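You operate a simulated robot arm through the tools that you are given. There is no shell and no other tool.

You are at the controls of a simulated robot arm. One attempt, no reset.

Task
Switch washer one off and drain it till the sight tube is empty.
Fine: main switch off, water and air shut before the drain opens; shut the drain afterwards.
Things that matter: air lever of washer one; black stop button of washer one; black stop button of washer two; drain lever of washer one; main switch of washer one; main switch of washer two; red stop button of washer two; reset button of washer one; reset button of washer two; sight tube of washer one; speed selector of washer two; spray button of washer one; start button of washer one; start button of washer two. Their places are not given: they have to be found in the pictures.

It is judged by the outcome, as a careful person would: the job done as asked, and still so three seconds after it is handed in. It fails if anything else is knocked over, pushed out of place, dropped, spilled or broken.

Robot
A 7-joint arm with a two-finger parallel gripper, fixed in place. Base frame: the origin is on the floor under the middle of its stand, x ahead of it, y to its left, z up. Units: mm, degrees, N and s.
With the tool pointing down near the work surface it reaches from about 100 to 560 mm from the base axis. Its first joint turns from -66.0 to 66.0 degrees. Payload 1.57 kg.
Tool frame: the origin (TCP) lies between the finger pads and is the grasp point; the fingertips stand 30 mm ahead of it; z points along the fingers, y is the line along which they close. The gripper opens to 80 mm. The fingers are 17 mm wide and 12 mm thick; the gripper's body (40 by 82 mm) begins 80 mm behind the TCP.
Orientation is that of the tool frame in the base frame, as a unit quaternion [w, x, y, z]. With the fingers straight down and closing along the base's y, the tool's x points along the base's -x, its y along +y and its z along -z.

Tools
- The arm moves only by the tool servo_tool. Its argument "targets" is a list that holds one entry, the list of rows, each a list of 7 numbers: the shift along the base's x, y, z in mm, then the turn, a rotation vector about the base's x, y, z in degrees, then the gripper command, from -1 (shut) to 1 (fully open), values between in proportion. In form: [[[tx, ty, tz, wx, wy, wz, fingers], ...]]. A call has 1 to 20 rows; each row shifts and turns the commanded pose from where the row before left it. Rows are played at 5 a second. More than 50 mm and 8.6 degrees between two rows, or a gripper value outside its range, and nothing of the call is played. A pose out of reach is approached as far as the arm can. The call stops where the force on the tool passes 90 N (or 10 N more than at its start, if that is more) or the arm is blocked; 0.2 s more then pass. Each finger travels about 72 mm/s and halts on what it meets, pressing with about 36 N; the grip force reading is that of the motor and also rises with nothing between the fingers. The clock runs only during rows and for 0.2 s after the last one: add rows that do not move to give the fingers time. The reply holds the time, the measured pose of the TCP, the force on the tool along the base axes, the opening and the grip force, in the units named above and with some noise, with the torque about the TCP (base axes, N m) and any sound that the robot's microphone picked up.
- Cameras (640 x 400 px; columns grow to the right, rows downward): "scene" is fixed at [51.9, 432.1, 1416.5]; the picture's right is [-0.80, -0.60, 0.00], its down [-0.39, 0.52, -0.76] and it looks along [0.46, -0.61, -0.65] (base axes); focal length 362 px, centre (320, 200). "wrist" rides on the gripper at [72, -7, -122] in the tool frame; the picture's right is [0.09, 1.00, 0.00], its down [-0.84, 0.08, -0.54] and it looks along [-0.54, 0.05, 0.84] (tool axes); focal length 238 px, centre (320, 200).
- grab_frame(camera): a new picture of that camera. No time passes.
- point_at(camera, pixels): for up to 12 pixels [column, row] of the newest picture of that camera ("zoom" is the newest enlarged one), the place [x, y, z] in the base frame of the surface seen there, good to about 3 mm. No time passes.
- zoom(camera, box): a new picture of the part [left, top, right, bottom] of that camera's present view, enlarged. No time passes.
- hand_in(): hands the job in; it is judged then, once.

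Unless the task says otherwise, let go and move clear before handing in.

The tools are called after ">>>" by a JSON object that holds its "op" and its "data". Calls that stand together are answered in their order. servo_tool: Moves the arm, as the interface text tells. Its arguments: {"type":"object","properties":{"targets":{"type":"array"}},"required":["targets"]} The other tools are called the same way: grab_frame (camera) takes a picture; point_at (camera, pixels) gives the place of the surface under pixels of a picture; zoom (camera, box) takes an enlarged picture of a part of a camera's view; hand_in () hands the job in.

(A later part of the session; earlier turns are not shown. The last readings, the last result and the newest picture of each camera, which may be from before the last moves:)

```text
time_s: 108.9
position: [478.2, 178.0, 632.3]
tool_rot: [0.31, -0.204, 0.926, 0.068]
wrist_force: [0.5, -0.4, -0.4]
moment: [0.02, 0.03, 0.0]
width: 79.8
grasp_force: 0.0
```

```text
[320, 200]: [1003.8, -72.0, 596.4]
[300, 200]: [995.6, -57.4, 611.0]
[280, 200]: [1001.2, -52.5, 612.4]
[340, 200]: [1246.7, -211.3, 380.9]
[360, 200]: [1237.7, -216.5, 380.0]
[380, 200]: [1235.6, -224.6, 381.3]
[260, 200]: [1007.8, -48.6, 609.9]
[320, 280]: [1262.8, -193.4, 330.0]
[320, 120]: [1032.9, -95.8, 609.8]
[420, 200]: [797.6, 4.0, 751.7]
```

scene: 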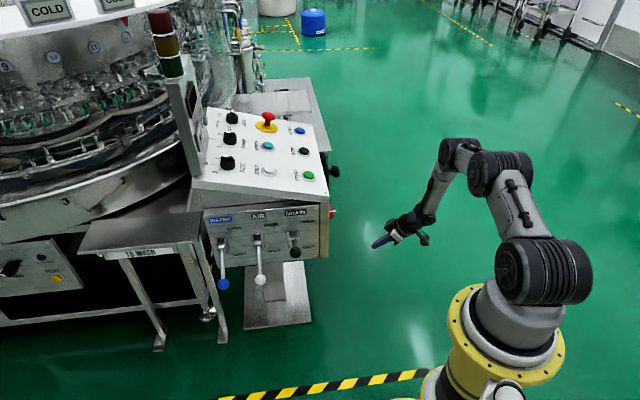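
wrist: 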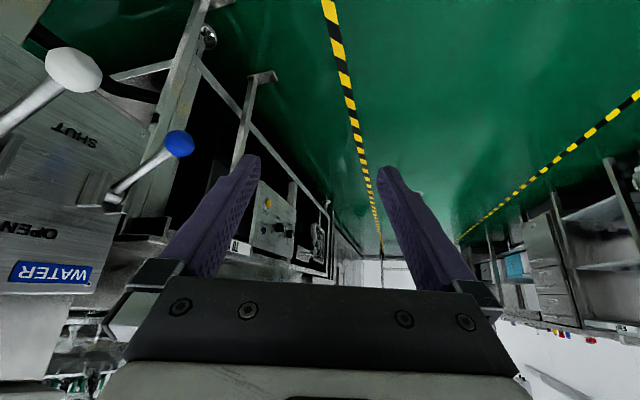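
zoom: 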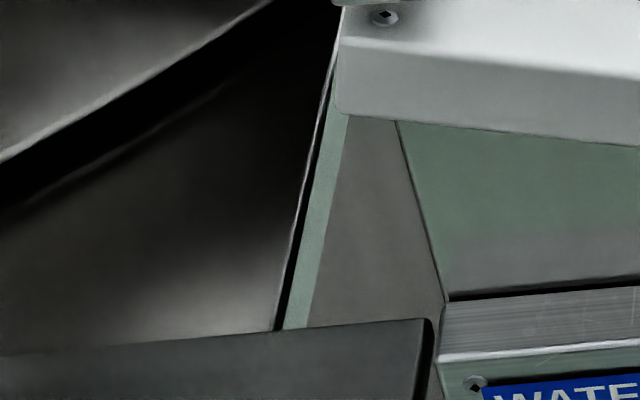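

That is only base panelling. There may be something higher up, which the gripper has always hidden, so I'll go to a high central pose and tilt the camera upward over the washer.

>>> {"op": "servo_tool", "data": {"targets": [[[-5, -10, 45, 0, 0, -3, 1], [-5, -20, 45, 0, 0, -3, 1], [-5, -20, 45, 0, 0, -3, 1], [-5, -20, 45, 0, 0, -3, 1], [-5, -20, 45, 0, 0, -3, 1], [-5, -20, 45, 0, 0, -3, 1], [0, -20, 45, 0, -5, -3, 1], [0, -20, 30, 0, -8, 0, 1], [0, -20, 10, 0, -8, 0, 1], [0, -10, 0, 0, -8, 0, 1], [0, 0, 0, 0, -8, 0, 1]]]}}

>>> {"op": "grab_frame", "data": {"camera": "wrist"}}

>>> {"op": "zoom", "data": {"camera": "wrist", "box": [0, 0, 640, 4]}}

```text
time_s: 111.3
position: [449.9, 0.1, 988.9]
tool_rot: [0.603, -0.034, 0.797, -0.001]
wrist_force: [0.3, -0.3, -0.3]
moment: [0.03, 0.03, 0.01]
width: 80.0
grasp_force: 0.0
```

```text
taken
```

wrist: 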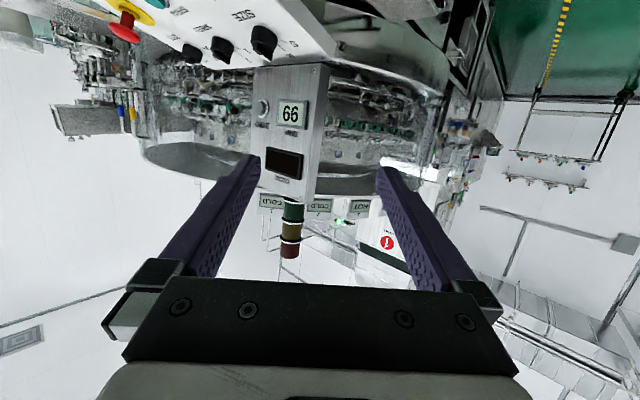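

```text
1.00 times, centred on (320, 2) of wrist (not enlarged: the box is as wide or as high as the picture)
```

zoom: 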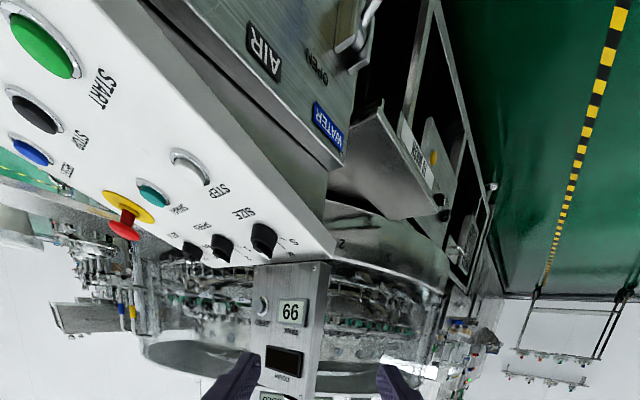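

Above the carousel there are displays, the lamp tower, a green light at (345, 222) and a white box with a red sign at (388, 242). I'll zoom there.

>>> {"op": "zoom", "data": {"camera": "wrist", "box": [250, 190, 400, 280]}}

>>> {"op": "zoom", "data": {"camera": "wrist", "box": [100, 50, 260, 160]}}

>>> {"op": "zoom", "data": {"camera": "wrist", "box": [320, 60, 480, 200]}}

>>> {"op": "zoom", "data": {"camera": "wrist", "box": [20, 40, 160, 150]}}

```text
4.27 times, centred on (325, 235) of wrist
```

zoom: 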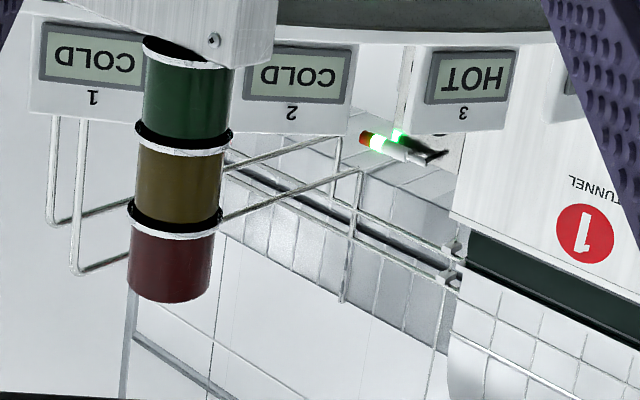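

```text
3.64 times, centred on (180, 105) of wrist
```

zoom: 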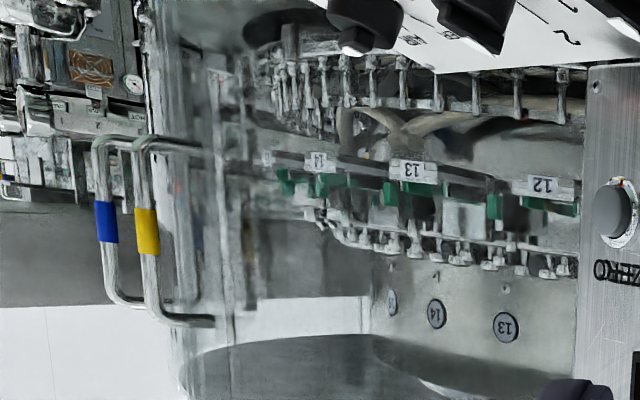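

```text
2.86 times, centred on (400, 130) of wrist
```

zoom: 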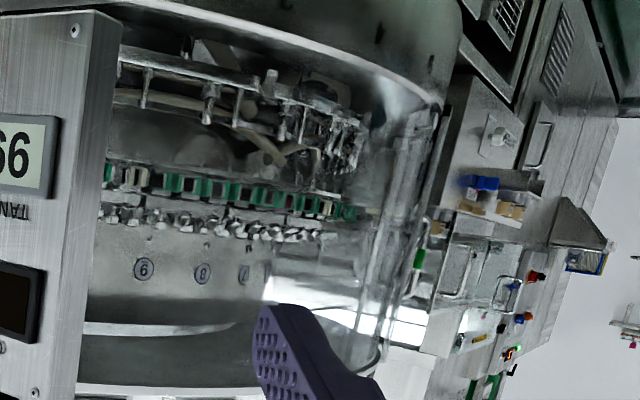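

```text
3.64 times, centred on (90, 95) of wrist
```

zoom: 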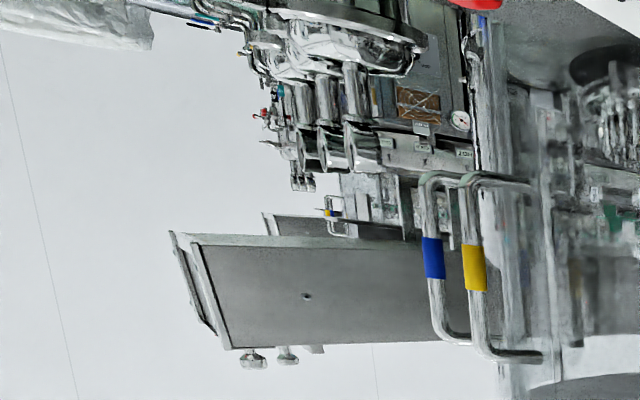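

The only tube-like, half-transparent thing anywhere near the console is the pair of thin vertical strips at about (1098, -152), just behind the post and hidden from the scene camera. I'll view it more closely from the right, above the panel.

>>> {"op": "servo_tool", "data": {"targets": [[[4, -43, 1.6, -0.44, 5.84, 2.2, 1], [4, -43, 1.6, -0.44, 5.84, 2.2, 1], [4, -43, 1.6, -0.44, 5.84, 2.2, 1], [4, -43, 1.6, -0.44, 5.84, 2.2, 1], [4, -43, 1.6, -0.44, 5.84, 2.2, 1], [4, -43, 1.6, 0, 0, 0, 1], [4, -40, 1.6, 0, 0, 0, 1]]]}}

>>> {"op": "grab_frame", "data": {"camera": "wrist"}}

>>> {"op": "zoom", "data": {"camera": "wrist", "box": [240, 120, 400, 290]}}

>>> {"op": "point_at", "data": {"camera": "scene", "pixels": [[177, 134], [175, 132], [179, 137]]}}

```text
time_s: 112.9
position: [479.0, -297.3, 999.4]
tool_rot: [0.377, -0.12, 0.917, 0.051]
wrist_force: [-0.5, 0.1, 0.4]
moment: [0.0, -0.01, 0.0]
width: 80.0
grasp_force: 0.1
```

```text
taken
```

wrist: 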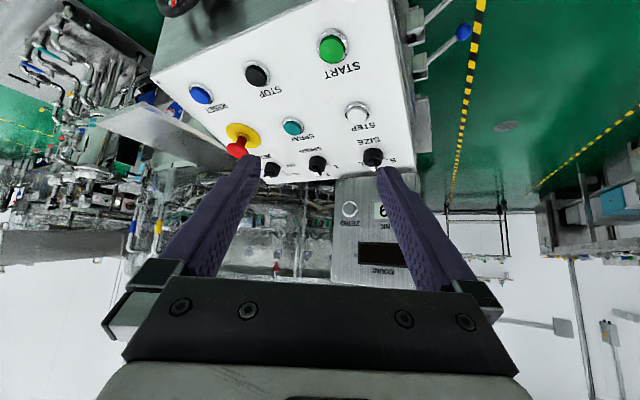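

```text
2.35 times, centred on (320, 205) of wrist
```

zoom: 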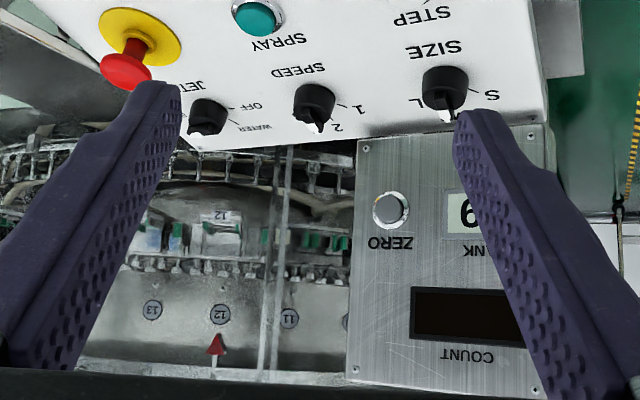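

```text
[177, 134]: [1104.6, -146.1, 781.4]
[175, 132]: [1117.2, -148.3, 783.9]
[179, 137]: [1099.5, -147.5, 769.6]
```

The bracket seen left of the post in the scene picture is the foot of these strips, at (1104, -146, 781). I'll zoom tightly on the strips.

>>> {"op": "zoom", "data": {"camera": "wrist", "box": [275, 178, 335, 222]}}

>>> {"op": "zoom", "data": {"camera": "wrist", "box": [270, 220, 330, 280]}}

>>> {"op": "zoom", "data": {"camera": "scene", "box": [165, 118, 195, 148]}}

```text
9.09 times, centred on (305, 200) of wrist
```

zoom: 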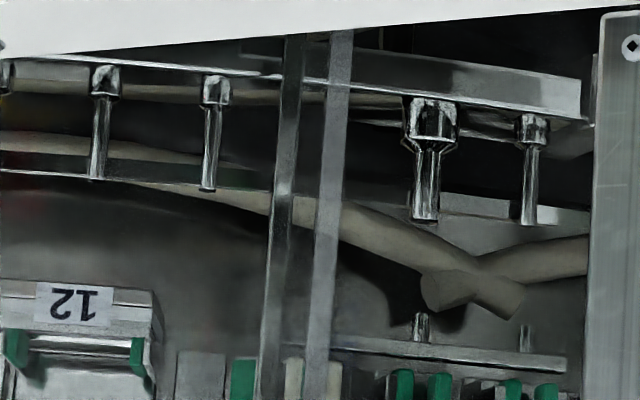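

```text
6.67 times, centred on (300, 250) of wrist
```

zoom: 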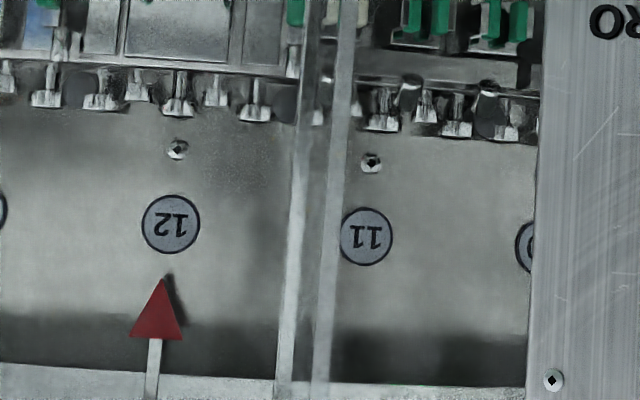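

```text
13.33 times, centred on (180, 133) of scene
```

zoom: 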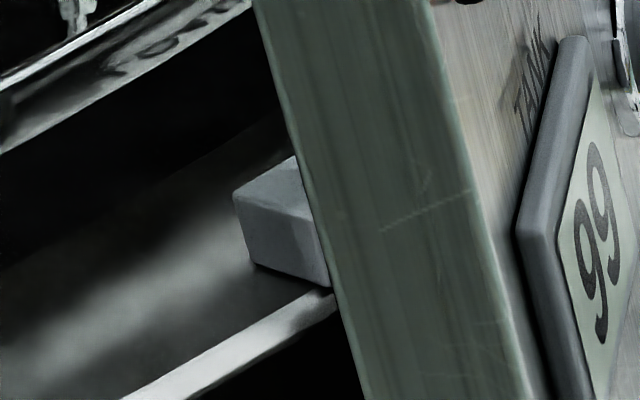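

The strips are joints of the glass guard, not a sight tube. While the tank goes on draining I'll look low between the table legs at the front of the washer's base.

>>> {"op": "servo_tool", "data": {"targets": [[[0, 43, -7, 0, 1, -4.4, 1], [0, 43, -7, 0, 1, -4.4, 1], [0, 43, -7, 0, 1, -4.4, 1], [0, 43, -7, 0, 1, -4.4, 1], [0, 43, -7, 0, 1, -4.4, 1], [0, 43, -7, 0, 1, -4.4, 1], [0, 43, -7, 0, 1, -4.4, 1], [5, 43, -15, 0, 1, -4.4, 1], [5, 43, -15, 0, 0, 0, 1], [5, 43, -15, 0, 0, 0, 1], [5, 43, -15, 0, 0, 0, 1], [10, 24, -40, 0, 0, 0, 1], [1, 0, -48, 0, 0, 0, 1], [1, 0, -48, 0, 0, 0, 1], [1, 0, -48, 0, 0, 0, 1], [1, 0, -48, 0, 0, 0, 1], [1, 0, -48, 0, 0, 0, 1], [1, 0, -48, 0, 0, 0, 1], [1, 0, -48, 0, 0, 0, 1], [1, 0, -48, 0, 0, 0, 1]]]}}

>>> {"op": "grab_frame", "data": {"camera": "wrist"}}

>>> {"op": "zoom", "data": {"camera": "wrist", "box": [230, 60, 400, 200]}}

>>> {"op": "zoom", "data": {"camera": "wrist", "box": [380, 60, 560, 220]}}

```text
time_s: 117.1
position: [517.8, 200.8, 466.3]
tool_rot: [0.313, 0.166, 0.933, -0.058]
wrist_force: [0.0, 0.6, 0.4]
moment: [0.0, 0.0, 0.0]
width: 79.8
grasp_force: 0.1
```

```text
taken
```

wrist: 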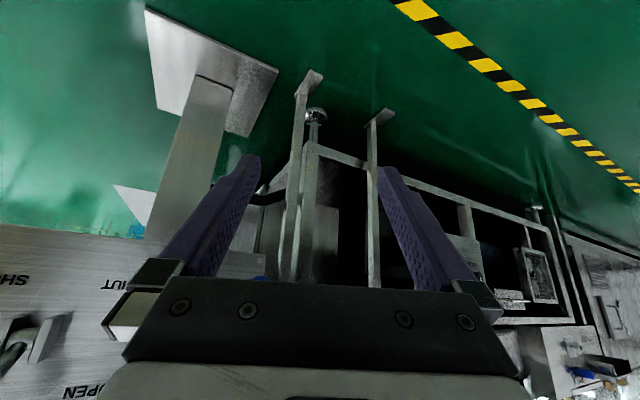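

```text
2.86 times, centred on (315, 130) of wrist
```

zoom: 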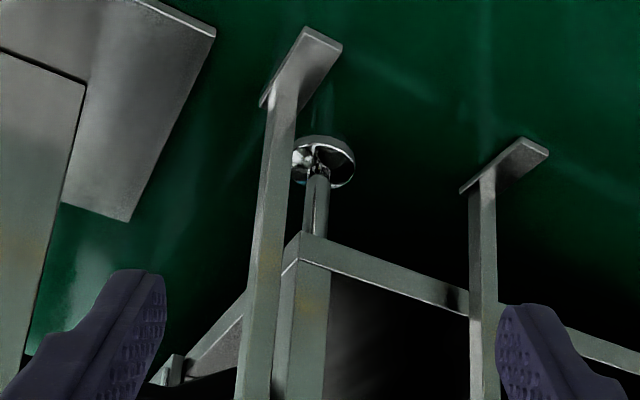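

```text
2.50 times, centred on (470, 140) of wrist
```

zoom: 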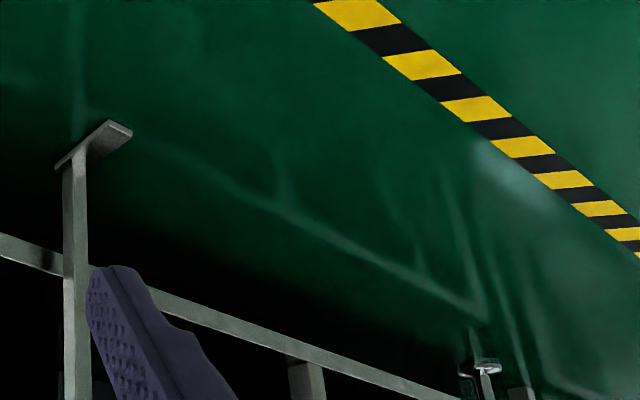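

Now the base front shows between the table legs at (260-390, 170-285). I'll zoom on it.

>>> {"op": "zoom", "data": {"camera": "wrist", "box": [250, 165, 400, 285]}}

>>> {"op": "zoom", "data": {"camera": "wrist", "box": [440, 180, 640, 320]}}

>>> {"op": "zoom", "data": {"camera": "wrist", "box": [100, 170, 280, 290]}}

```text
3.33 times, centred on (325, 225) of wrist
```

zoom: 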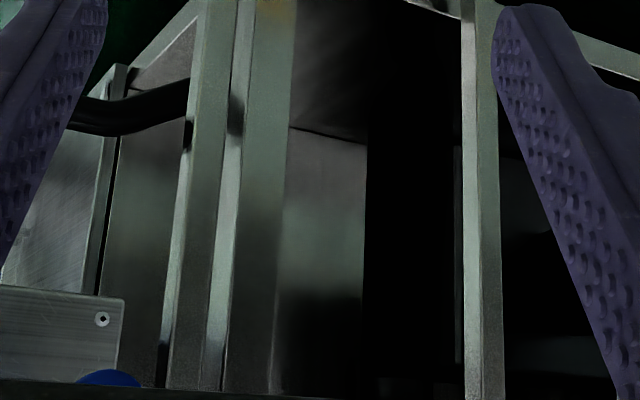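

```text
2.86 times, centred on (540, 250) of wrist
```

zoom: 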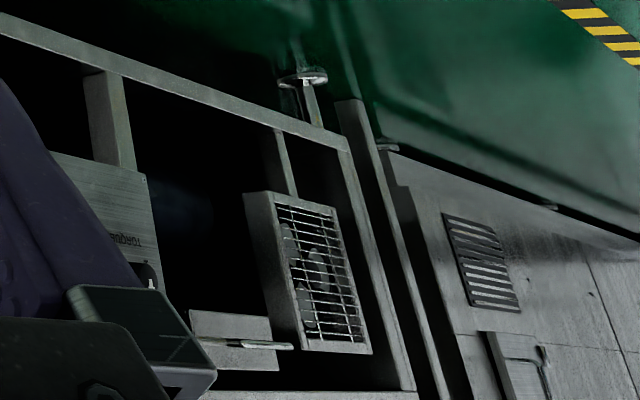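

```text
3.33 times, centred on (190, 230) of wrist
```

zoom: 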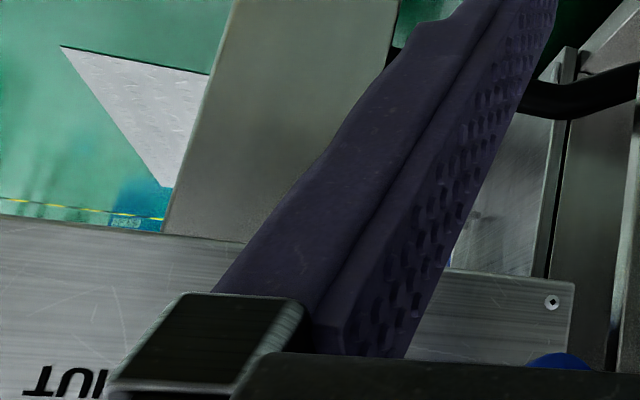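

No tube here either. I'll use the draining time to look round the rest of the room, turning the camera left and backward past the robot.

>>> {"op": "servo_tool", "data": {"targets": [[[-5, 0, 48, 0, 0, 0, 1], [-5, 0, 48, 0, 0, 0, 1], [-5, 0, 48, 0, 0, 0, 1], [-5, 0, 48, 0, 0, 0, 1], [-5, 0, 48, 0, 0, 0, 1], [-5, 0, 48, 0, 0, 5, 1], [-5, 0, 48, 0, 0, 8, 1], [-5, 0, 48, 0, 0, 8, 1], [-10, 0, 20, 0, 0, 8, 1], [-10, 0, 0, 0, 0, 8, 1], [-10, 0, 0, 0, 0, 8, 1], [-10, 0, 0, 0, 0, 8, 1], [-10, 0, 0, 0, 0, 8, 1], [-10, 0, 0, 0, 0, 8, 1], [-10, 0, 0, 0, 0, 8, 1], [0, 0, 0, 0, 0, 8, 1], [0, 0, 0, 0, 0, 8, 1], [0, 0, 0, 0, 0, 8, 1], [0, 0, 0, 0, 0, 8, 1]]]}}

>>> {"op": "grab_frame", "data": {"camera": "wrist"}}

>>> {"op": "zoom", "data": {"camera": "scene", "box": [190, 110, 220, 160]}}

```text
time_s: 121.1
position: [406.0, 195.9, 868.9]
tool_rot: [0.228, -0.665, 0.677, 0.219]
wrist_force: [-0.4, -0.3, -0.4]
moment: [-0.02, 0.02, 0.01]
width: 79.8
grasp_force: 0.0
```

```text
taken
```

wrist: 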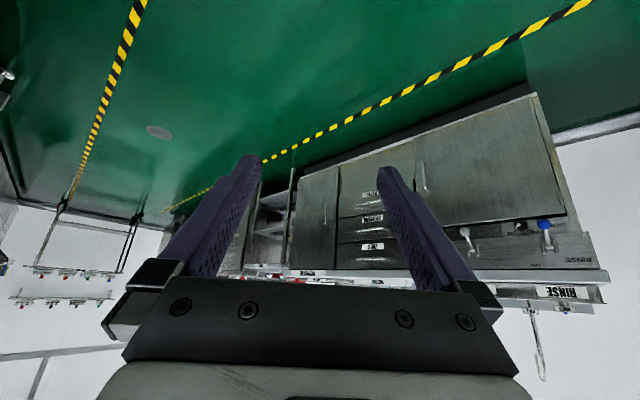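

```text
8.00 times, centred on (205, 135) of scene
```

zoom: 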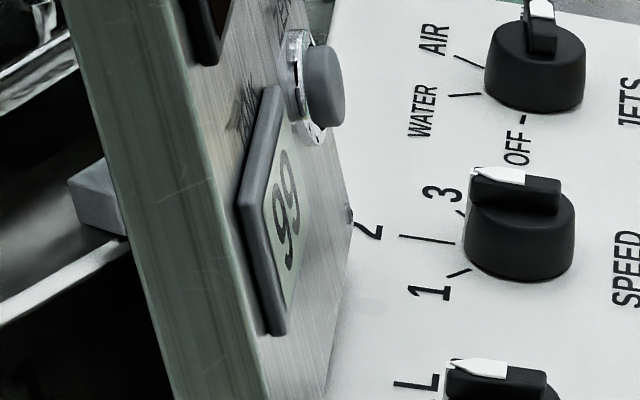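

TANK still says 99 at 121 s. I'll continue turning to see behind the robot.

>>> {"op": "servo_tool", "data": {"targets": [[[0, 0, 0, 0, 0, 8, 1], [0, 0, 0, 0, 0, 8, 1], [0, 0, 0, 0, 0, 8, 1], [0, 0, 0, 0, 0, 8, 1], [0, 0, 0, 0, 0, 8, 1], [0, 0, 0, 0, 0, 8, 1]]]}}

>>> {"op": "grab_frame", "data": {"camera": "wrist"}}

>>> {"op": "zoom", "data": {"camera": "wrist", "box": [636, 0, 640, 400]}}

```text
time_s: 122.5
position: [406.2, 197.1, 870.5]
tool_rot: [-0.119, 0.882, -0.349, -0.293]
wrist_force: [0.2, -0.1, 0.7]
moment: [0.01, 0.0, 0.0]
width: 80.1
grasp_force: 0.0
```

```text
taken
```

wrist: 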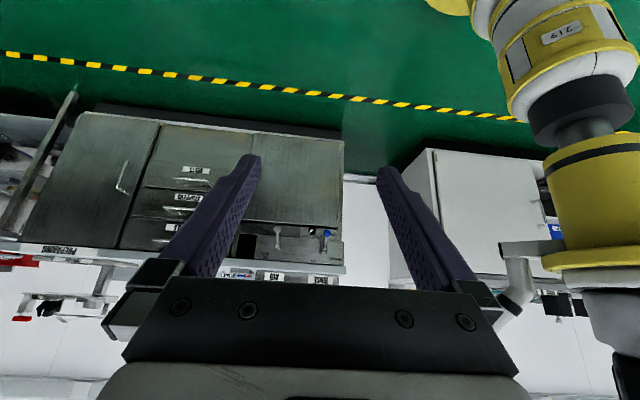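

```text
1.00 times, centred on (638, 200) of wrist (not enlarged: the box is as wide or as high as the picture)
```

zoom: 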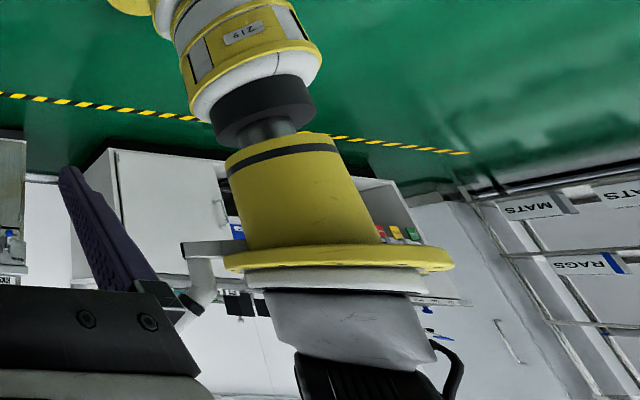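

Behind the robot there are only cabinets and shelves. I'll return to the right side and search the pump and pipe area beside the LINE 1 cabinet at very high zoom.

>>> {"op": "servo_tool", "data": {"targets": [[[0, -5, 5, 0, 0, -8.5, 1], [0, -10, 5, 0, 0, -8.5, 1], [0, -15, 5, 0, 0, -8.5, 1], [0, -20, 5, 0, 0, -8.5, 1], [0, -30, 5, 0, 0, -8.5, 1], [0, -40, 0, 0, 0, -8.5, 1], [0, -40, 0, 0, 0, -8.5, 1], [0, -40, 0, 0, 0, -8.5, 1], [0, -40, 0, 0, 0, -8.5, 1], [0, -40, 0, 0, 0, -8.5, 1], [0, -40, 0, 0, 0, -8.5, 1], [0, -40, 0, 0, 0, -8.5, 1], [0, -40, 0, 0, 0, -8.5, 1], [0, -40, 0, 0, 0, -8.5, 1], [0, -40, 0, 0, 0, -8.5, 1], [0, -40, 0, 0, 0, -5, 1], [0, -35, 0, 0, 0, 0, 1]]]}}

>>> {"op": "grab_frame", "data": {"camera": "wrist"}}

>>> {"op": "zoom", "data": {"camera": "wrist", "box": [100, 100, 220, 220]}}

```text
time_s: 126.1
position: [406.1, -358.5, 894.8]
tool_rot: [0.317, -0.034, 0.948, 0.007]
wrist_force: [0.1, -0.4, 0.2]
moment: [0.01, -0.02, 0.04]
width: 79.7
grasp_force: 0.1
```

```text
taken
```

wrist: 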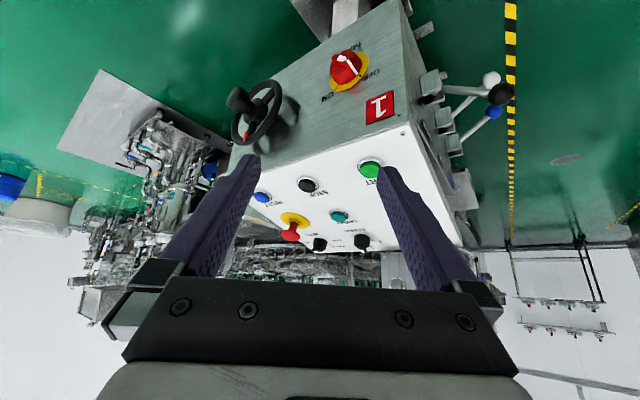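

```text
3.33 times, centred on (160, 160) of wrist
```

zoom: 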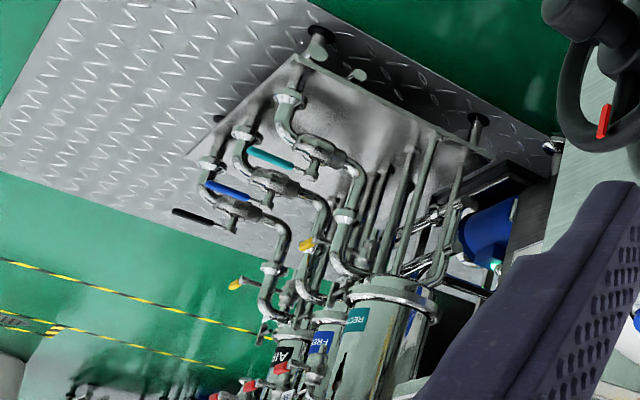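

No tube on the skid either. In the 8.9x zoom at 105 s there was a glass column with a small blue patch at its lower end (upside-down picture) between the outfeed plate and the carousel. I'll return to that viewpoint and see whether the patch has changed.

>>> {"op": "servo_tool", "data": {"targets": [[[-9, 4, -4, 0, 0, -8, 1], [-9, 4, -4, 0, 0, -8, 1], [-9, 5, -5, 0, 0, -8, 1], [-9, 5, -5, 0, 0, -8, 1], [0, 0, 0, 0, 0, 0, 1]]]}}

>>> {"op": "grab_frame", "data": {"camera": "wrist"}}

>>> {"op": "zoom", "data": {"camera": "wrist", "box": [315, 230, 375, 280]}}

>>> {"op": "point_at", "data": {"camera": "zoom", "pixels": [[320, 150], [340, 180], [280, 250], [360, 250], [400, 250], [420, 200], [300, 300], [450, 250], [250, 250], [340, 120]]}}

```text
time_s: 127.3
position: [369.2, -339.3, 877.1]
tool_rot: [0.306, 0.228, 0.921, -0.079]
wrist_force: [0.4, 0.1, 0.2]
moment: [0.02, 0.04, 0.0]
width: 79.8
grasp_force: 0.1
```

```text
taken
```

wrist: 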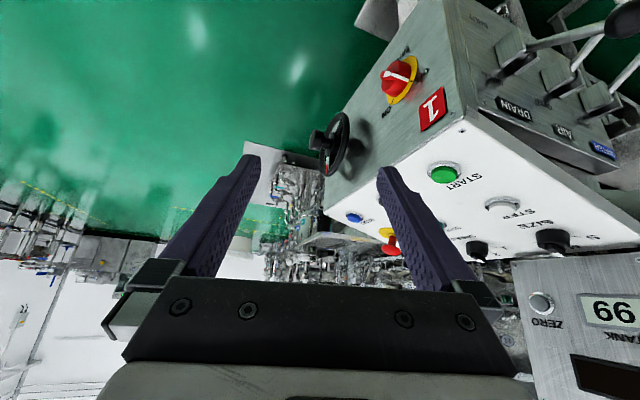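

```text
8.00 times, centred on (345, 255) of wrist
```

zoom: 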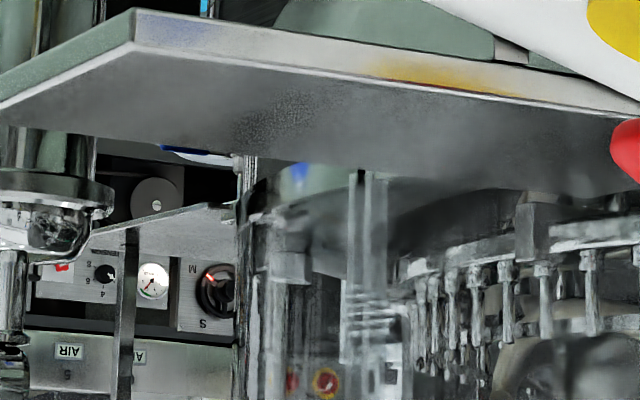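

```text
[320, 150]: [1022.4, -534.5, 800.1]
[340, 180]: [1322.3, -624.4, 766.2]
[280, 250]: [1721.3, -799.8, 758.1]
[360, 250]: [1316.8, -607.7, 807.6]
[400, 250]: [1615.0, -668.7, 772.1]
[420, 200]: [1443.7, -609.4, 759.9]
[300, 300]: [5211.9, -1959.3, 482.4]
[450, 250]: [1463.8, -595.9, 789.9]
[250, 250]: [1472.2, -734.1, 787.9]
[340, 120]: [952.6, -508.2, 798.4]
```

That blue patch is unchanged: it is just a reflection of the RESET button. I'll keep the drain open and look once more, along the drain hose itself, from the front and low.

>>> {"op": "servo_tool", "data": {"targets": [[[5, 43, 0, 0, 0, 0, 1], [5, 43, 0, 0, 0, 0, 1], [5, 43, 0, 0, 0, 0, 1], [5, 43, 0, 0, 0, 0, 1], [5, 43, 0, 0, 0, 0, 1], [5, 43, 0, 0, 0, 0, 1], [10, 43, 0, 0, 0, 0, 1], [10, 43, 0, 0, 0, 0, 1], [10, 43, 0, 0, 0, 0, 1], [10, 43, -5, 0, 0, 0, 1], [10, 43, -10, 0, 0, 0, 1], [10, 30, -30, 0, 0, 0, 1], [2, 0, -48, 0, 0, 0, 1], [2, 0, -48, 0, 0, 0, 1], [2, 0, -48, 0, 0, 0, 1], [2, 0, -48, 0, 0, 0, 1], [2, 0, -48, 0, 0, 0, 1], [2, 0, -48, 0, 0, 0, 1], [2, 0, -48, 0, 0, 0, 1], [2, 0, -48, 0, 0, 0, 1]]]}}

>>> {"op": "grab_frame", "data": {"camera": "wrist"}}

>>> {"op": "zoom", "data": {"camera": "wrist", "box": [230, 120, 400, 280]}}

```text
time_s: 131.5
position: [478.1, 161.6, 447.3]
tool_rot: [0.308, 0.227, 0.921, -0.078]
wrist_force: [0.7, 0.0, 0.5]
moment: [0.0, 0.02, -0.05]
width: 79.8
grasp_force: 0.0
```

```text
taken
```

wrist: 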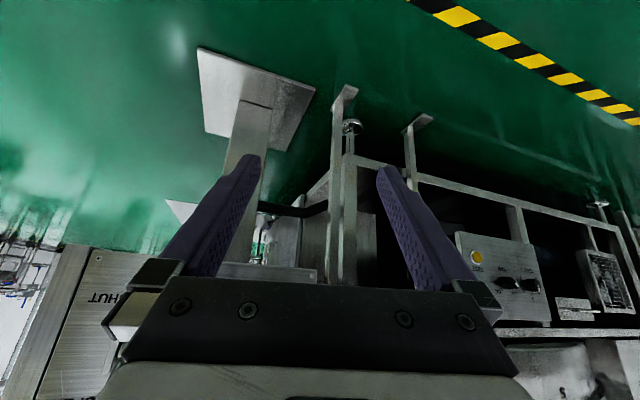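

```text
2.50 times, centred on (315, 200) of wrist
```

zoom: 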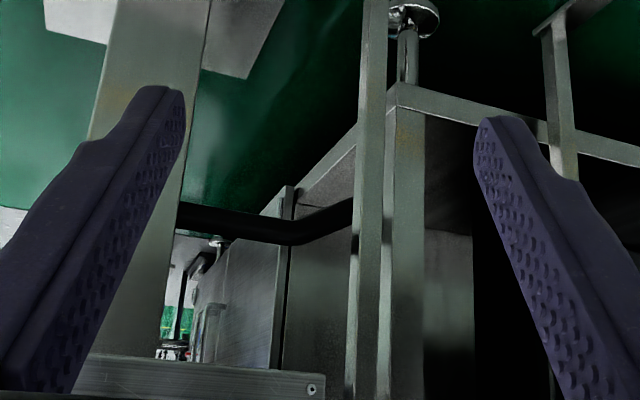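

Behind the console, seen past the base's right side, there is a pale translucent upright shape at zoom (205, 335), i.e. about (269, 254). I'll zoom in and measure it.

>>> {"op": "zoom", "data": {"camera": "wrist", "box": [250, 210, 300, 275]}}

>>> {"op": "point_at", "data": {"camera": "zoom", "pixels": [[320, 300], [300, 330], [320, 330], [340, 330], [300, 280], [340, 280], [320, 250], [260, 200], [250, 300], [400, 250]]}}

```text
6.15 times, centred on (275, 242) of wrist
```

zoom: 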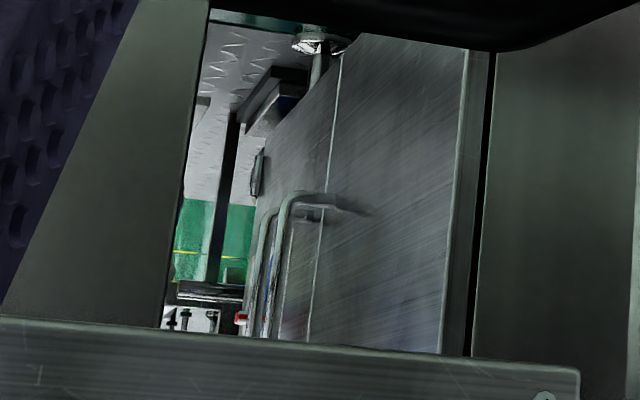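

```text
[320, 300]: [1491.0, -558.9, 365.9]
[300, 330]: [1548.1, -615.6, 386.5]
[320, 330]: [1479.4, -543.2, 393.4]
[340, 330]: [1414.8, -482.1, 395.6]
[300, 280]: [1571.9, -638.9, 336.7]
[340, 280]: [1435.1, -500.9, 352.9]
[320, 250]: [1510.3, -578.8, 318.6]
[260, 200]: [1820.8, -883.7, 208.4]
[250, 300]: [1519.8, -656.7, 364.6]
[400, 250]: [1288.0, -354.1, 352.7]
```

Those are only the cabinet's door handles. The one group I haven't examined finely is the set of thin upright pipes on the skid below the cylinders, so I'll go back to the right and zoom on them; the drain stays open meanwhile.

>>> {"op": "servo_tool", "data": {"targets": [[[-2, 0, 48, 0, 0, 0, 1], [-2, 0, 48, 0, 0, 0, 1], [-2, 0, 48, 0, 0, 0, 1], [-2, 0, 48, 0, 0, 0, 1], [-2, 0, 48, 0, 0, 0, 1], [-2, 0, 48, 0, 0, 0, 1], [-5, -20, 44, 0, 0, 0, 1], [-10, -38, 20, 0, 0, 0, 1], [-10, -43, 0, 0, 0, 0, 1], [-10, -43, 0, 0, 0, 0, 1], [-5, -43, 0, 0, 0, 0, 1], [0, -43, 0, 0, 0, 0, 1], [0, -43, 0, 0, 0, 0, 1], [0, -43, 0, 0, 0, 0, 1], [0, -43, 0, 0, 0, 0, 1], [0, -43, 0, 0, 0, 0, 1], [0, -43, 0, 0, 0, 0, 1], [0, -43, 0, 0, 0, 0, 1], [10, -25, 0, 0, 0, 0, 1], [10, 0, 0, 0, 0, 4, 1]]]}}

>>> {"op": "grab_frame", "data": {"camera": "wrist"}}

>>> {"op": "zoom", "data": {"camera": "wrist", "box": [260, 120, 350, 200]}}

```text
time_s: 135.7
position: [444.4, -349.5, 801.4]
tool_rot: [0.31, 0.194, 0.928, -0.069]
wrist_force: [-0.7, -0.9, -0.1]
moment: [-0.01, 0.0, 0.01]
width: 79.9
grasp_force: 0.0
```

```text
taken
```

wrist: 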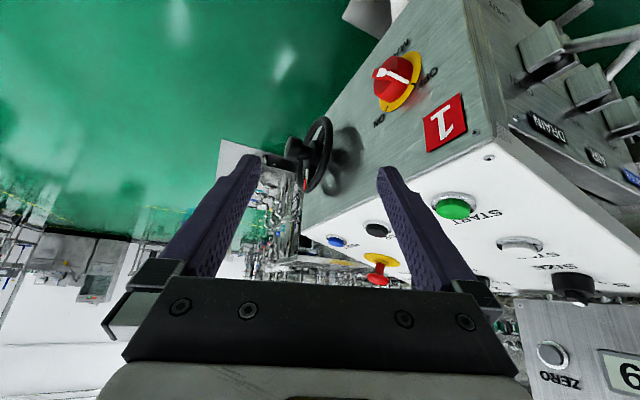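

```text
5.00 times, centred on (305, 160) of wrist
```

zoom: 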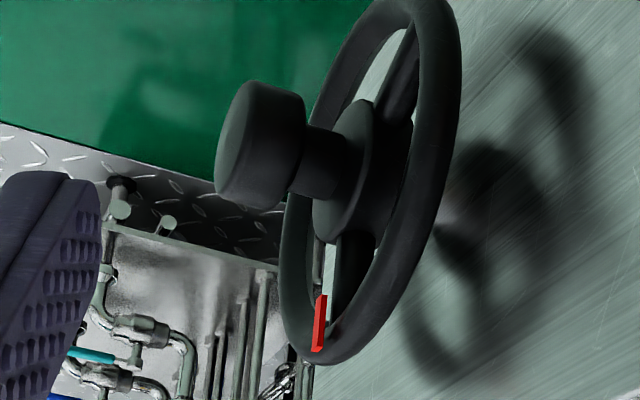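

I'll zoom on the upright pipes at about (285-305, 185-260).

>>> {"op": "zoom", "data": {"camera": "wrist", "box": [270, 180, 320, 225]}}

>>> {"op": "zoom", "data": {"camera": "wrist", "box": [255, 215, 325, 280]}}

>>> {"op": "zoom", "data": {"camera": "wrist", "box": [300, 235, 400, 285]}}

```text
8.89 times, centred on (295, 202) of wrist
```

zoom: 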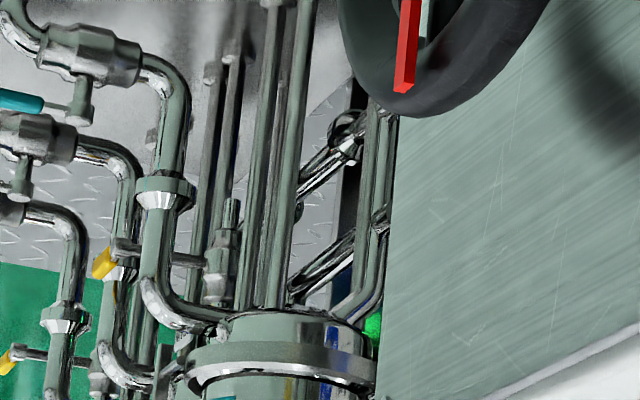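

```text
6.15 times, centred on (290, 248) of wrist
```

zoom: 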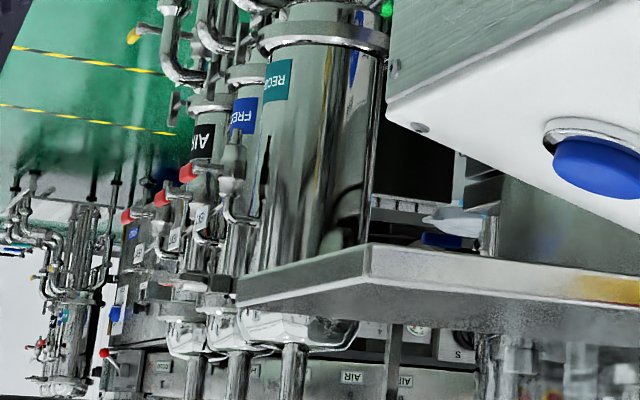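

```text
6.40 times, centred on (350, 260) of wrist
```

zoom: 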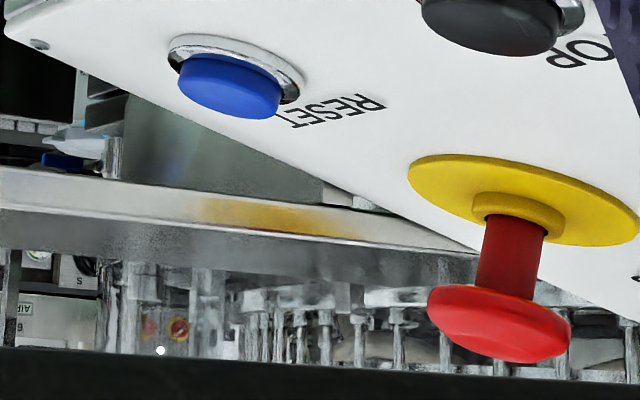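

Only metal pipes there. One thing is worth a second look: the half-transparent upright at (1098, -152) has its own foot block and looked about 42 mm wide from the left, so it may be a flat sight glass after all. I'll go back to the left viewpoint where I first saw it and compare.

>>> {"op": "servo_tool", "data": {"targets": [[[-10, 30, 15, 0, 0, 0, 1], [-5, 43, 10, 0, 0, 0, 1], [0, 43, 10, 0, 0, 0, 1], [0, 43, 10, 0, 0, 0, 1], [0, 43, 10, 0, 0, 0, 1], [0, 43, 10, 0, 0, 0, 1], [0, 43, 10, 0, 0, -7.6, 1], [0, 43, 10, 0, 0, -7.6, 1], [0, 43, 10, 0, 0, -7.6, 1], [5, 43, 10, 0, 0, -7.6, 1], [10, 43, 8, 0, 0, -7.6, 1], [15, 43, 5, 0, 0, -7.6, 1], [15, 33, 3, 0, 0, 0, 1]]]}}

>>> {"op": "servo_tool", "data": {"targets": [[[20, 0, 0, 0, 0, -6, 1], [20, 0, 0, 0, 0, -6, 1], [20, 0, 0, 0, 0, -6, 1], [15, 0, 0, 0, 0, -6, 1]]]}}

>>> {"op": "grab_frame", "data": {"camera": "wrist"}}

>>> {"op": "zoom", "data": {"camera": "wrist", "box": [540, 160, 640, 300]}}

>>> {"op": "zoom", "data": {"camera": "wrist", "box": [600, 180, 640, 280]}}

```text
time_s: 138.5
position: [474.1, 185.2, 920.7]
tool_rot: [0.258, 0.539, 0.78, -0.182]
wrist_force: [0.6, -0.1, 1.1]
moment: [0.01, 0.02, -0.06]
width: 80.1
grasp_force: 0.0
```

```text
time_s: 139.5
position: [549.0, 185.2, 920.8]
tool_rot: [0.215, 0.69, 0.651, -0.233]
wrist_force: [0.0, 0.2, 0.0]
moment: [0.0, -0.02, 0.03]
width: 80.4
grasp_force: 0.2
```

```text
taken
```

wrist: 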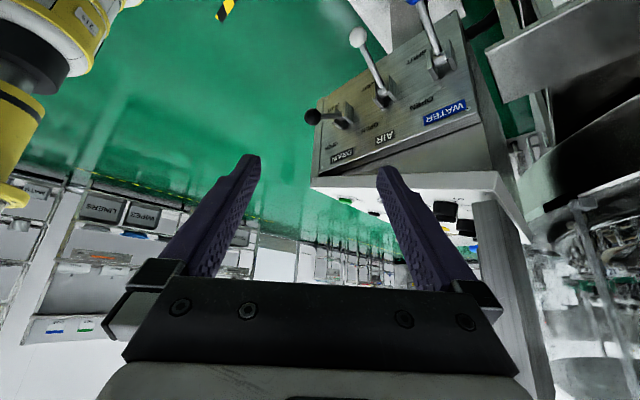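

```text
2.86 times, centred on (590, 230) of wrist
```

zoom: 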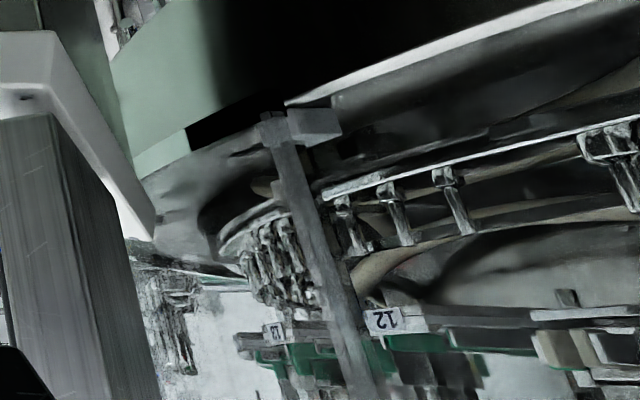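

```text
4.00 times, centred on (620, 230) of wrist
```

zoom: 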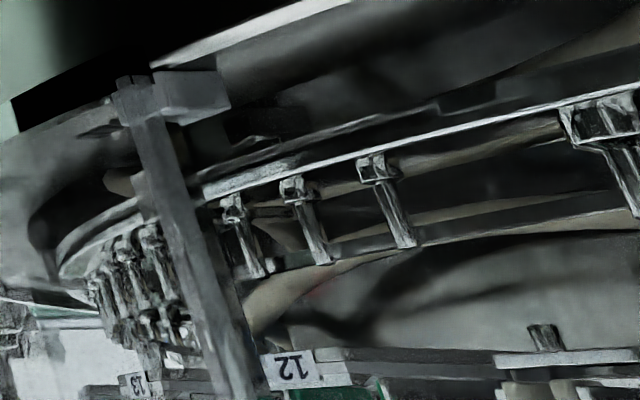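

The upright here is a clear guard post held by a foot clamp. I'll zoom in once more to see if there is a liquid column or scale in it.

>>> {"op": "zoom", "data": {"camera": "wrist", "box": [590, 200, 630, 245]}}

>>> {"op": "zoom", "data": {"camera": "wrist", "box": [600, 240, 640, 300]}}

>>> {"op": "zoom", "data": {"camera": "wrist", "box": [490, 0, 640, 140]}}

```text
8.89 times, centred on (610, 222) of wrist
```

zoom: 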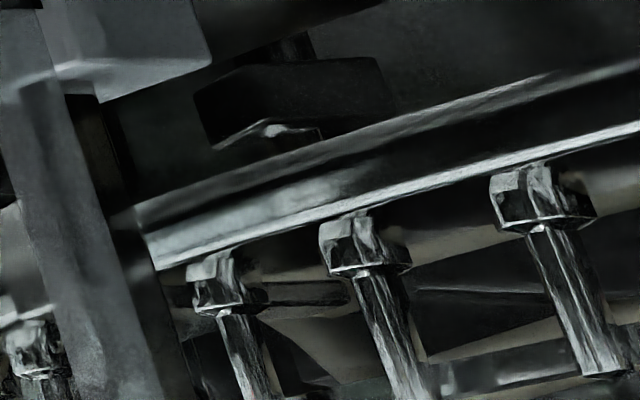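

```text
6.67 times, centred on (620, 270) of wrist
```

zoom: 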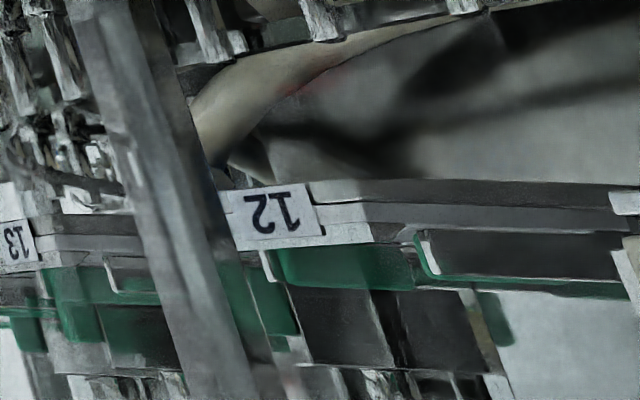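

```text
2.86 times, centred on (565, 70) of wrist
```

zoom: 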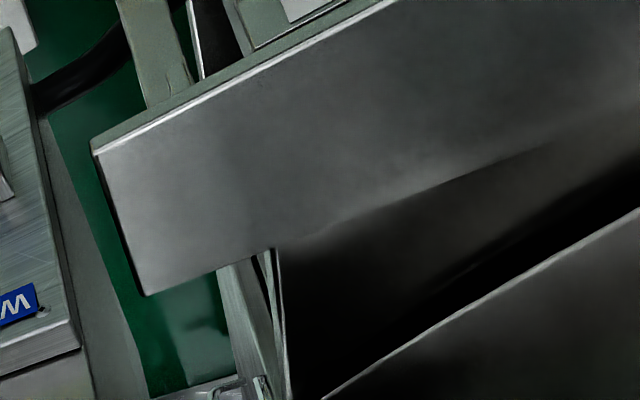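

It's a plain guard post without liquid or scale. The TANK readout evidently froze when the power went off. I'll go back to the drain lever and simply let the tank drain for a long time, watching for any change.

>>> {"op": "servo_tool", "data": {"targets": [[[-20, -15, 0, 0.97, 0.31, 6.9, 1], [-15, -30, -10, 0.97, 0.31, 6.9, 1], [-15, -34, -20, 0.97, 0.31, 6.9, 0.3], [-10, -34, -30, 0.97, 0.31, 6.9, 0.3], [-10, -34, -32, 0.97, 0.31, 6.9, 0.3], [-5, -34, -32, 0.97, 0.31, 6.9, 0.3], [-5, -32, -30, 0.97, 0.31, 6.9, 0.3], [0, 0, 0, 0, 0, 0, 0.3]]]}}

>>> {"op": "grab_frame", "data": {"camera": "wrist"}}

>>> {"op": "grab_frame", "data": {"camera": "scene"}}

```text
time_s: 141.3
position: [467.6, -25.1, 766.1]
tool_rot: [0.239, 0.37, 0.892, -0.098]
wrist_force: [0.4, -0.3, 0.3]
moment: [-0.02, -0.01, -0.03]
width: 51.9
grasp_force: 0.1
```

```text
taken
```

wrist: 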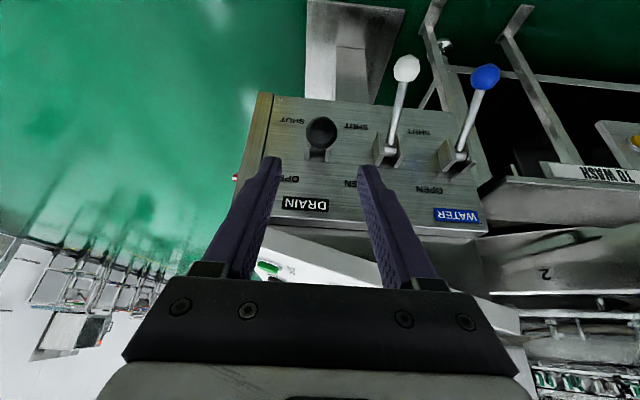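

```text
taken
```

scene: 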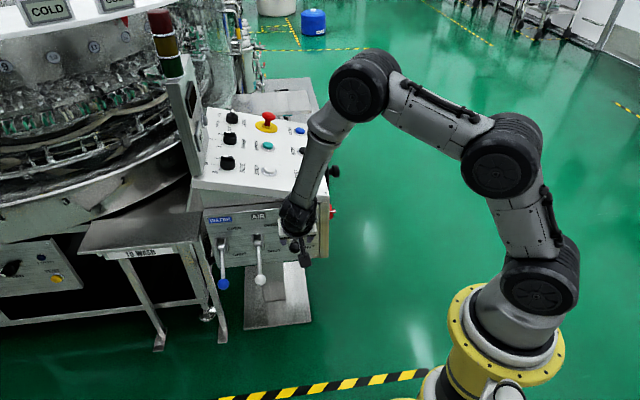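

The drain lever is still fully open. I'll wait here in place to let it drain.

>>> {"op": "servo_tool", "data": {"targets": [[[0, 0, 0, 0, 0, 0, 0.3], [0, 0, 0, 0, 0, 0, 0.3], [0, 0, 0, 0, 0, 0, 0.3], [0, 0, 0, 0, 0, 0, 0.3], [0, 0, 0, 0, 0, 0, 0.3], [0, 0, 0, 0, 0, 0, 0.3], [0, 0, 0, 0, 0, 0, 0.3], [0, 0, 0, 0, 0, 0, 0.3], [0, 0, 0, 0, 0, 0, 0.3], [0, 0, 0, 0, 0, 0, 0.3], [0, 0, 0, 0, 0, 0, 0.3], [0, 0, 0, 0, 0, 0, 0.3], [0, 0, 0, 0, 0, 0, 0.3], [0, 0, 0, 0, 0, 0, 0.3], [0, 0, 0, 0, 0, 0, 0.3], [0, 0, 0, 0, 0, 0, 0.3], [0, 0, 0, 0, 0, 0, 0.3], [0, 0, 0, 0, 0, 0, 0.3], [0, 0, 0, 0, 0, 0, 0.3], [0, 0, 0, 0, 0, 0, 0.3]]]}}

>>> {"op": "servo_tool", "data": {"targets": [[[0, 0, 0, 0, 0, 0, 0.3], [0, 0, 0, 0, 0, 0, 0.3], [0, 0, 0, 0, 0, 0, 0.3], [0, 0, 0, 0, 0, 0, 0.3], [0, 0, 0, 0, 0, 0, 0.3], [0, 0, 0, 0, 0, 0, 0.3], [0, 0, 0, 0, 0, 0, 0.3], [0, 0, 0, 0, 0, 0, 0.3], [0, 0, 0, 0, 0, 0, 0.3], [0, 0, 0, 0, 0, 0, 0.3], [0, 0, 0, 0, 0, 0, 0.3], [0, 0, 0, 0, 0, 0, 0.3], [0, 0, 0, 0, 0, 0, 0.3], [0, 0, 0, 0, 0, 0, 0.3], [0, 0, 0, 0, 0, 0, 0.3], [0, 0, 0, 0, 0, 0, 0.3], [0, 0, 0, 0, 0, 0, 0.3], [0, 0, 0, 0, 0, 0, 0.3], [0, 0, 0, 0, 0, 0, 0.3], [0, 0, 0, 0, 0, 0, 0.3]]]}}

>>> {"op": "servo_tool", "data": {"targets": [[[0, 0, 0, 0, 0, 0, 0.3], [0, 0, 0, 0, 0, 0, 0.3], [0, 0, 0, 0, 0, 0, 0.3], [0, 0, 0, 0, 0, 0, 0.3], [0, 0, 0, 0, 0, 0, 0.3], [0, 0, 0, 0, 0, 0, 0.3], [0, 0, 0, 0, 0, 0, 0.3], [0, 0, 0, 0, 0, 0, 0.3], [0, 0, 0, 0, 0, 0, 0.3], [0, 0, 0, 0, 0, 0, 0.3], [0, 0, 0, 0, 0, 0, 0.3], [0, 0, 0, 0, 0, 0, 0.3], [0, 0, 0, 0, 0, 0, 0.3], [0, 0, 0, 0, 0, 0, 0.3], [0, 0, 0, 0, 0, 0, 0.3], [0, 0, 0, 0, 0, 0, 0.3], [0, 0, 0, 0, 0, 0, 0.3], [0, 0, 0, 0, 0, 0, 0.3], [0, 0, 0, 0, 0, 0, 0.3], [0, 0, 0, 0, 0, 0, 0.3]]]}}

>>> {"op": "servo_tool", "data": {"targets": [[[0, 0, 0, 0, 0, 0, 0.3], [0, 0, 0, 0, 0, 0, 0.3], [0, 0, 0, 0, 0, 0, 0.3], [0, 0, 0, 0, 0, 0, 0.3], [0, 0, 0, 0, 0, 0, 0.3], [0, 0, 0, 0, 0, 0, 0.3], [0, 0, 0, 0, 0, 0, 0.3], [0, 0, 0, 0, 0, 0, 0.3], [0, 0, 0, 0, 0, 0, 0.3], [0, 0, 0, 0, 0, 0, 0.3], [0, 0, 0, 0, 0, 0, 0.3], [0, 0, 0, 0, 0, 0, 0.3], [0, 0, 0, 0, 0, 0, 0.3], [0, 0, 0, 0, 0, 0, 0.3], [0, 0, 0, 0, 0, 0, 0.3], [0, 0, 0, 0, 0, 0, 0.3], [0, 0, 0, 0, 0, 0, 0.3], [0, 0, 0, 0, 0, 0, 0.3], [0, 0, 0, 0, 0, 0, 0.3], [0, 0, 0, 0, 0, 0, 0.3]]]}}

>>> {"op": "grab_frame", "data": {"camera": "scene"}}

>>> {"op": "grab_frame", "data": {"camera": "wrist"}}

>>> {"op": "zoom", "data": {"camera": "scene", "box": [180, 80, 230, 165]}}

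```text
time_s: 145.5
position: [467.5, -25.9, 767.1]
tool_rot: [0.239, 0.371, 0.892, -0.1]
wrist_force: [-0.1, -1.0, -0.1]
moment: [-0.02, 0.0, 0.04]
width: 51.8
grasp_force: 0.0
```

```text
time_s: 149.7
position: [467.6, -24.9, 766.4]
tool_rot: [0.239, 0.369, 0.893, -0.098]
wrist_force: [1.1, -0.5, -0.2]
moment: [-0.02, -0.02, 0.0]
width: 51.9
grasp_force: 0.1
```

```text
time_s: 153.9
position: [467.3, -25.4, 766.8]
tool_rot: [0.239, 0.369, 0.893, -0.099]
wrist_force: [-0.7, -0.1, 0.3]
moment: [0.01, 0.03, 0.0]
width: 51.9
grasp_force: 0.1
```

```text
time_s: 158.1
position: [469.9, -26.1, 766.1]
tool_rot: [0.24, 0.369, 0.893, -0.098]
wrist_force: [0.2, -0.2, -0.6]
moment: [-0.05, 0.0, 0.02]
width: 51.9
grasp_force: 0.1
```

```text
taken
```

scene: 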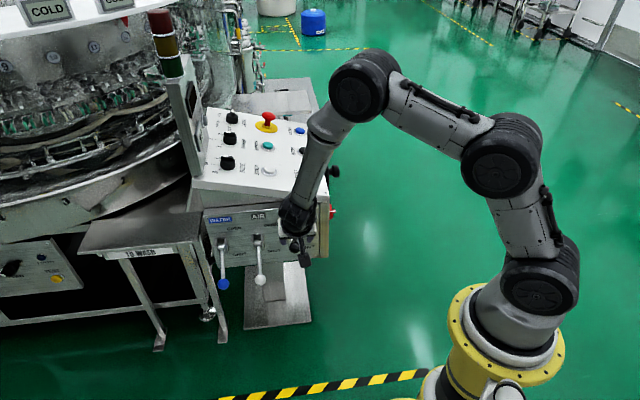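

```text
taken
```

wrist: 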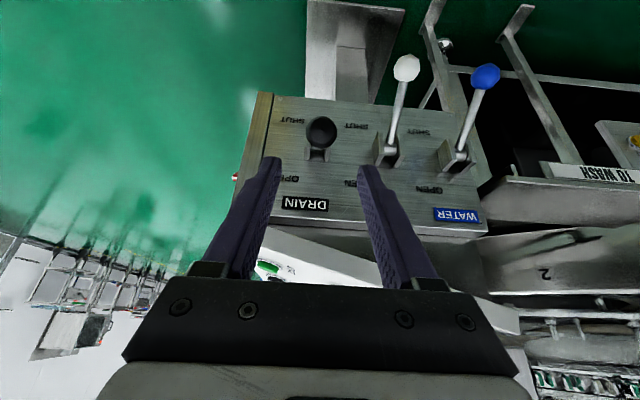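

```text
4.71 times, centred on (205, 122) of scene
```

zoom: 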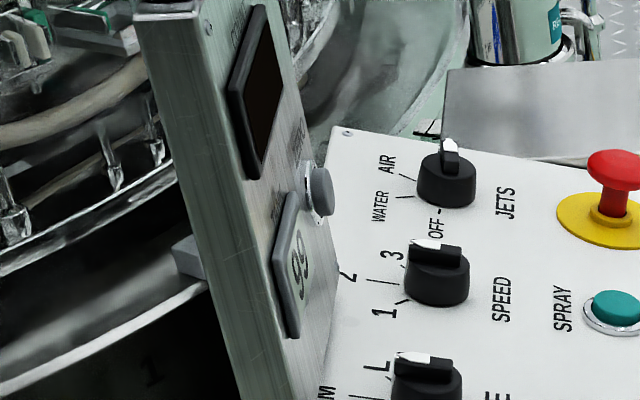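

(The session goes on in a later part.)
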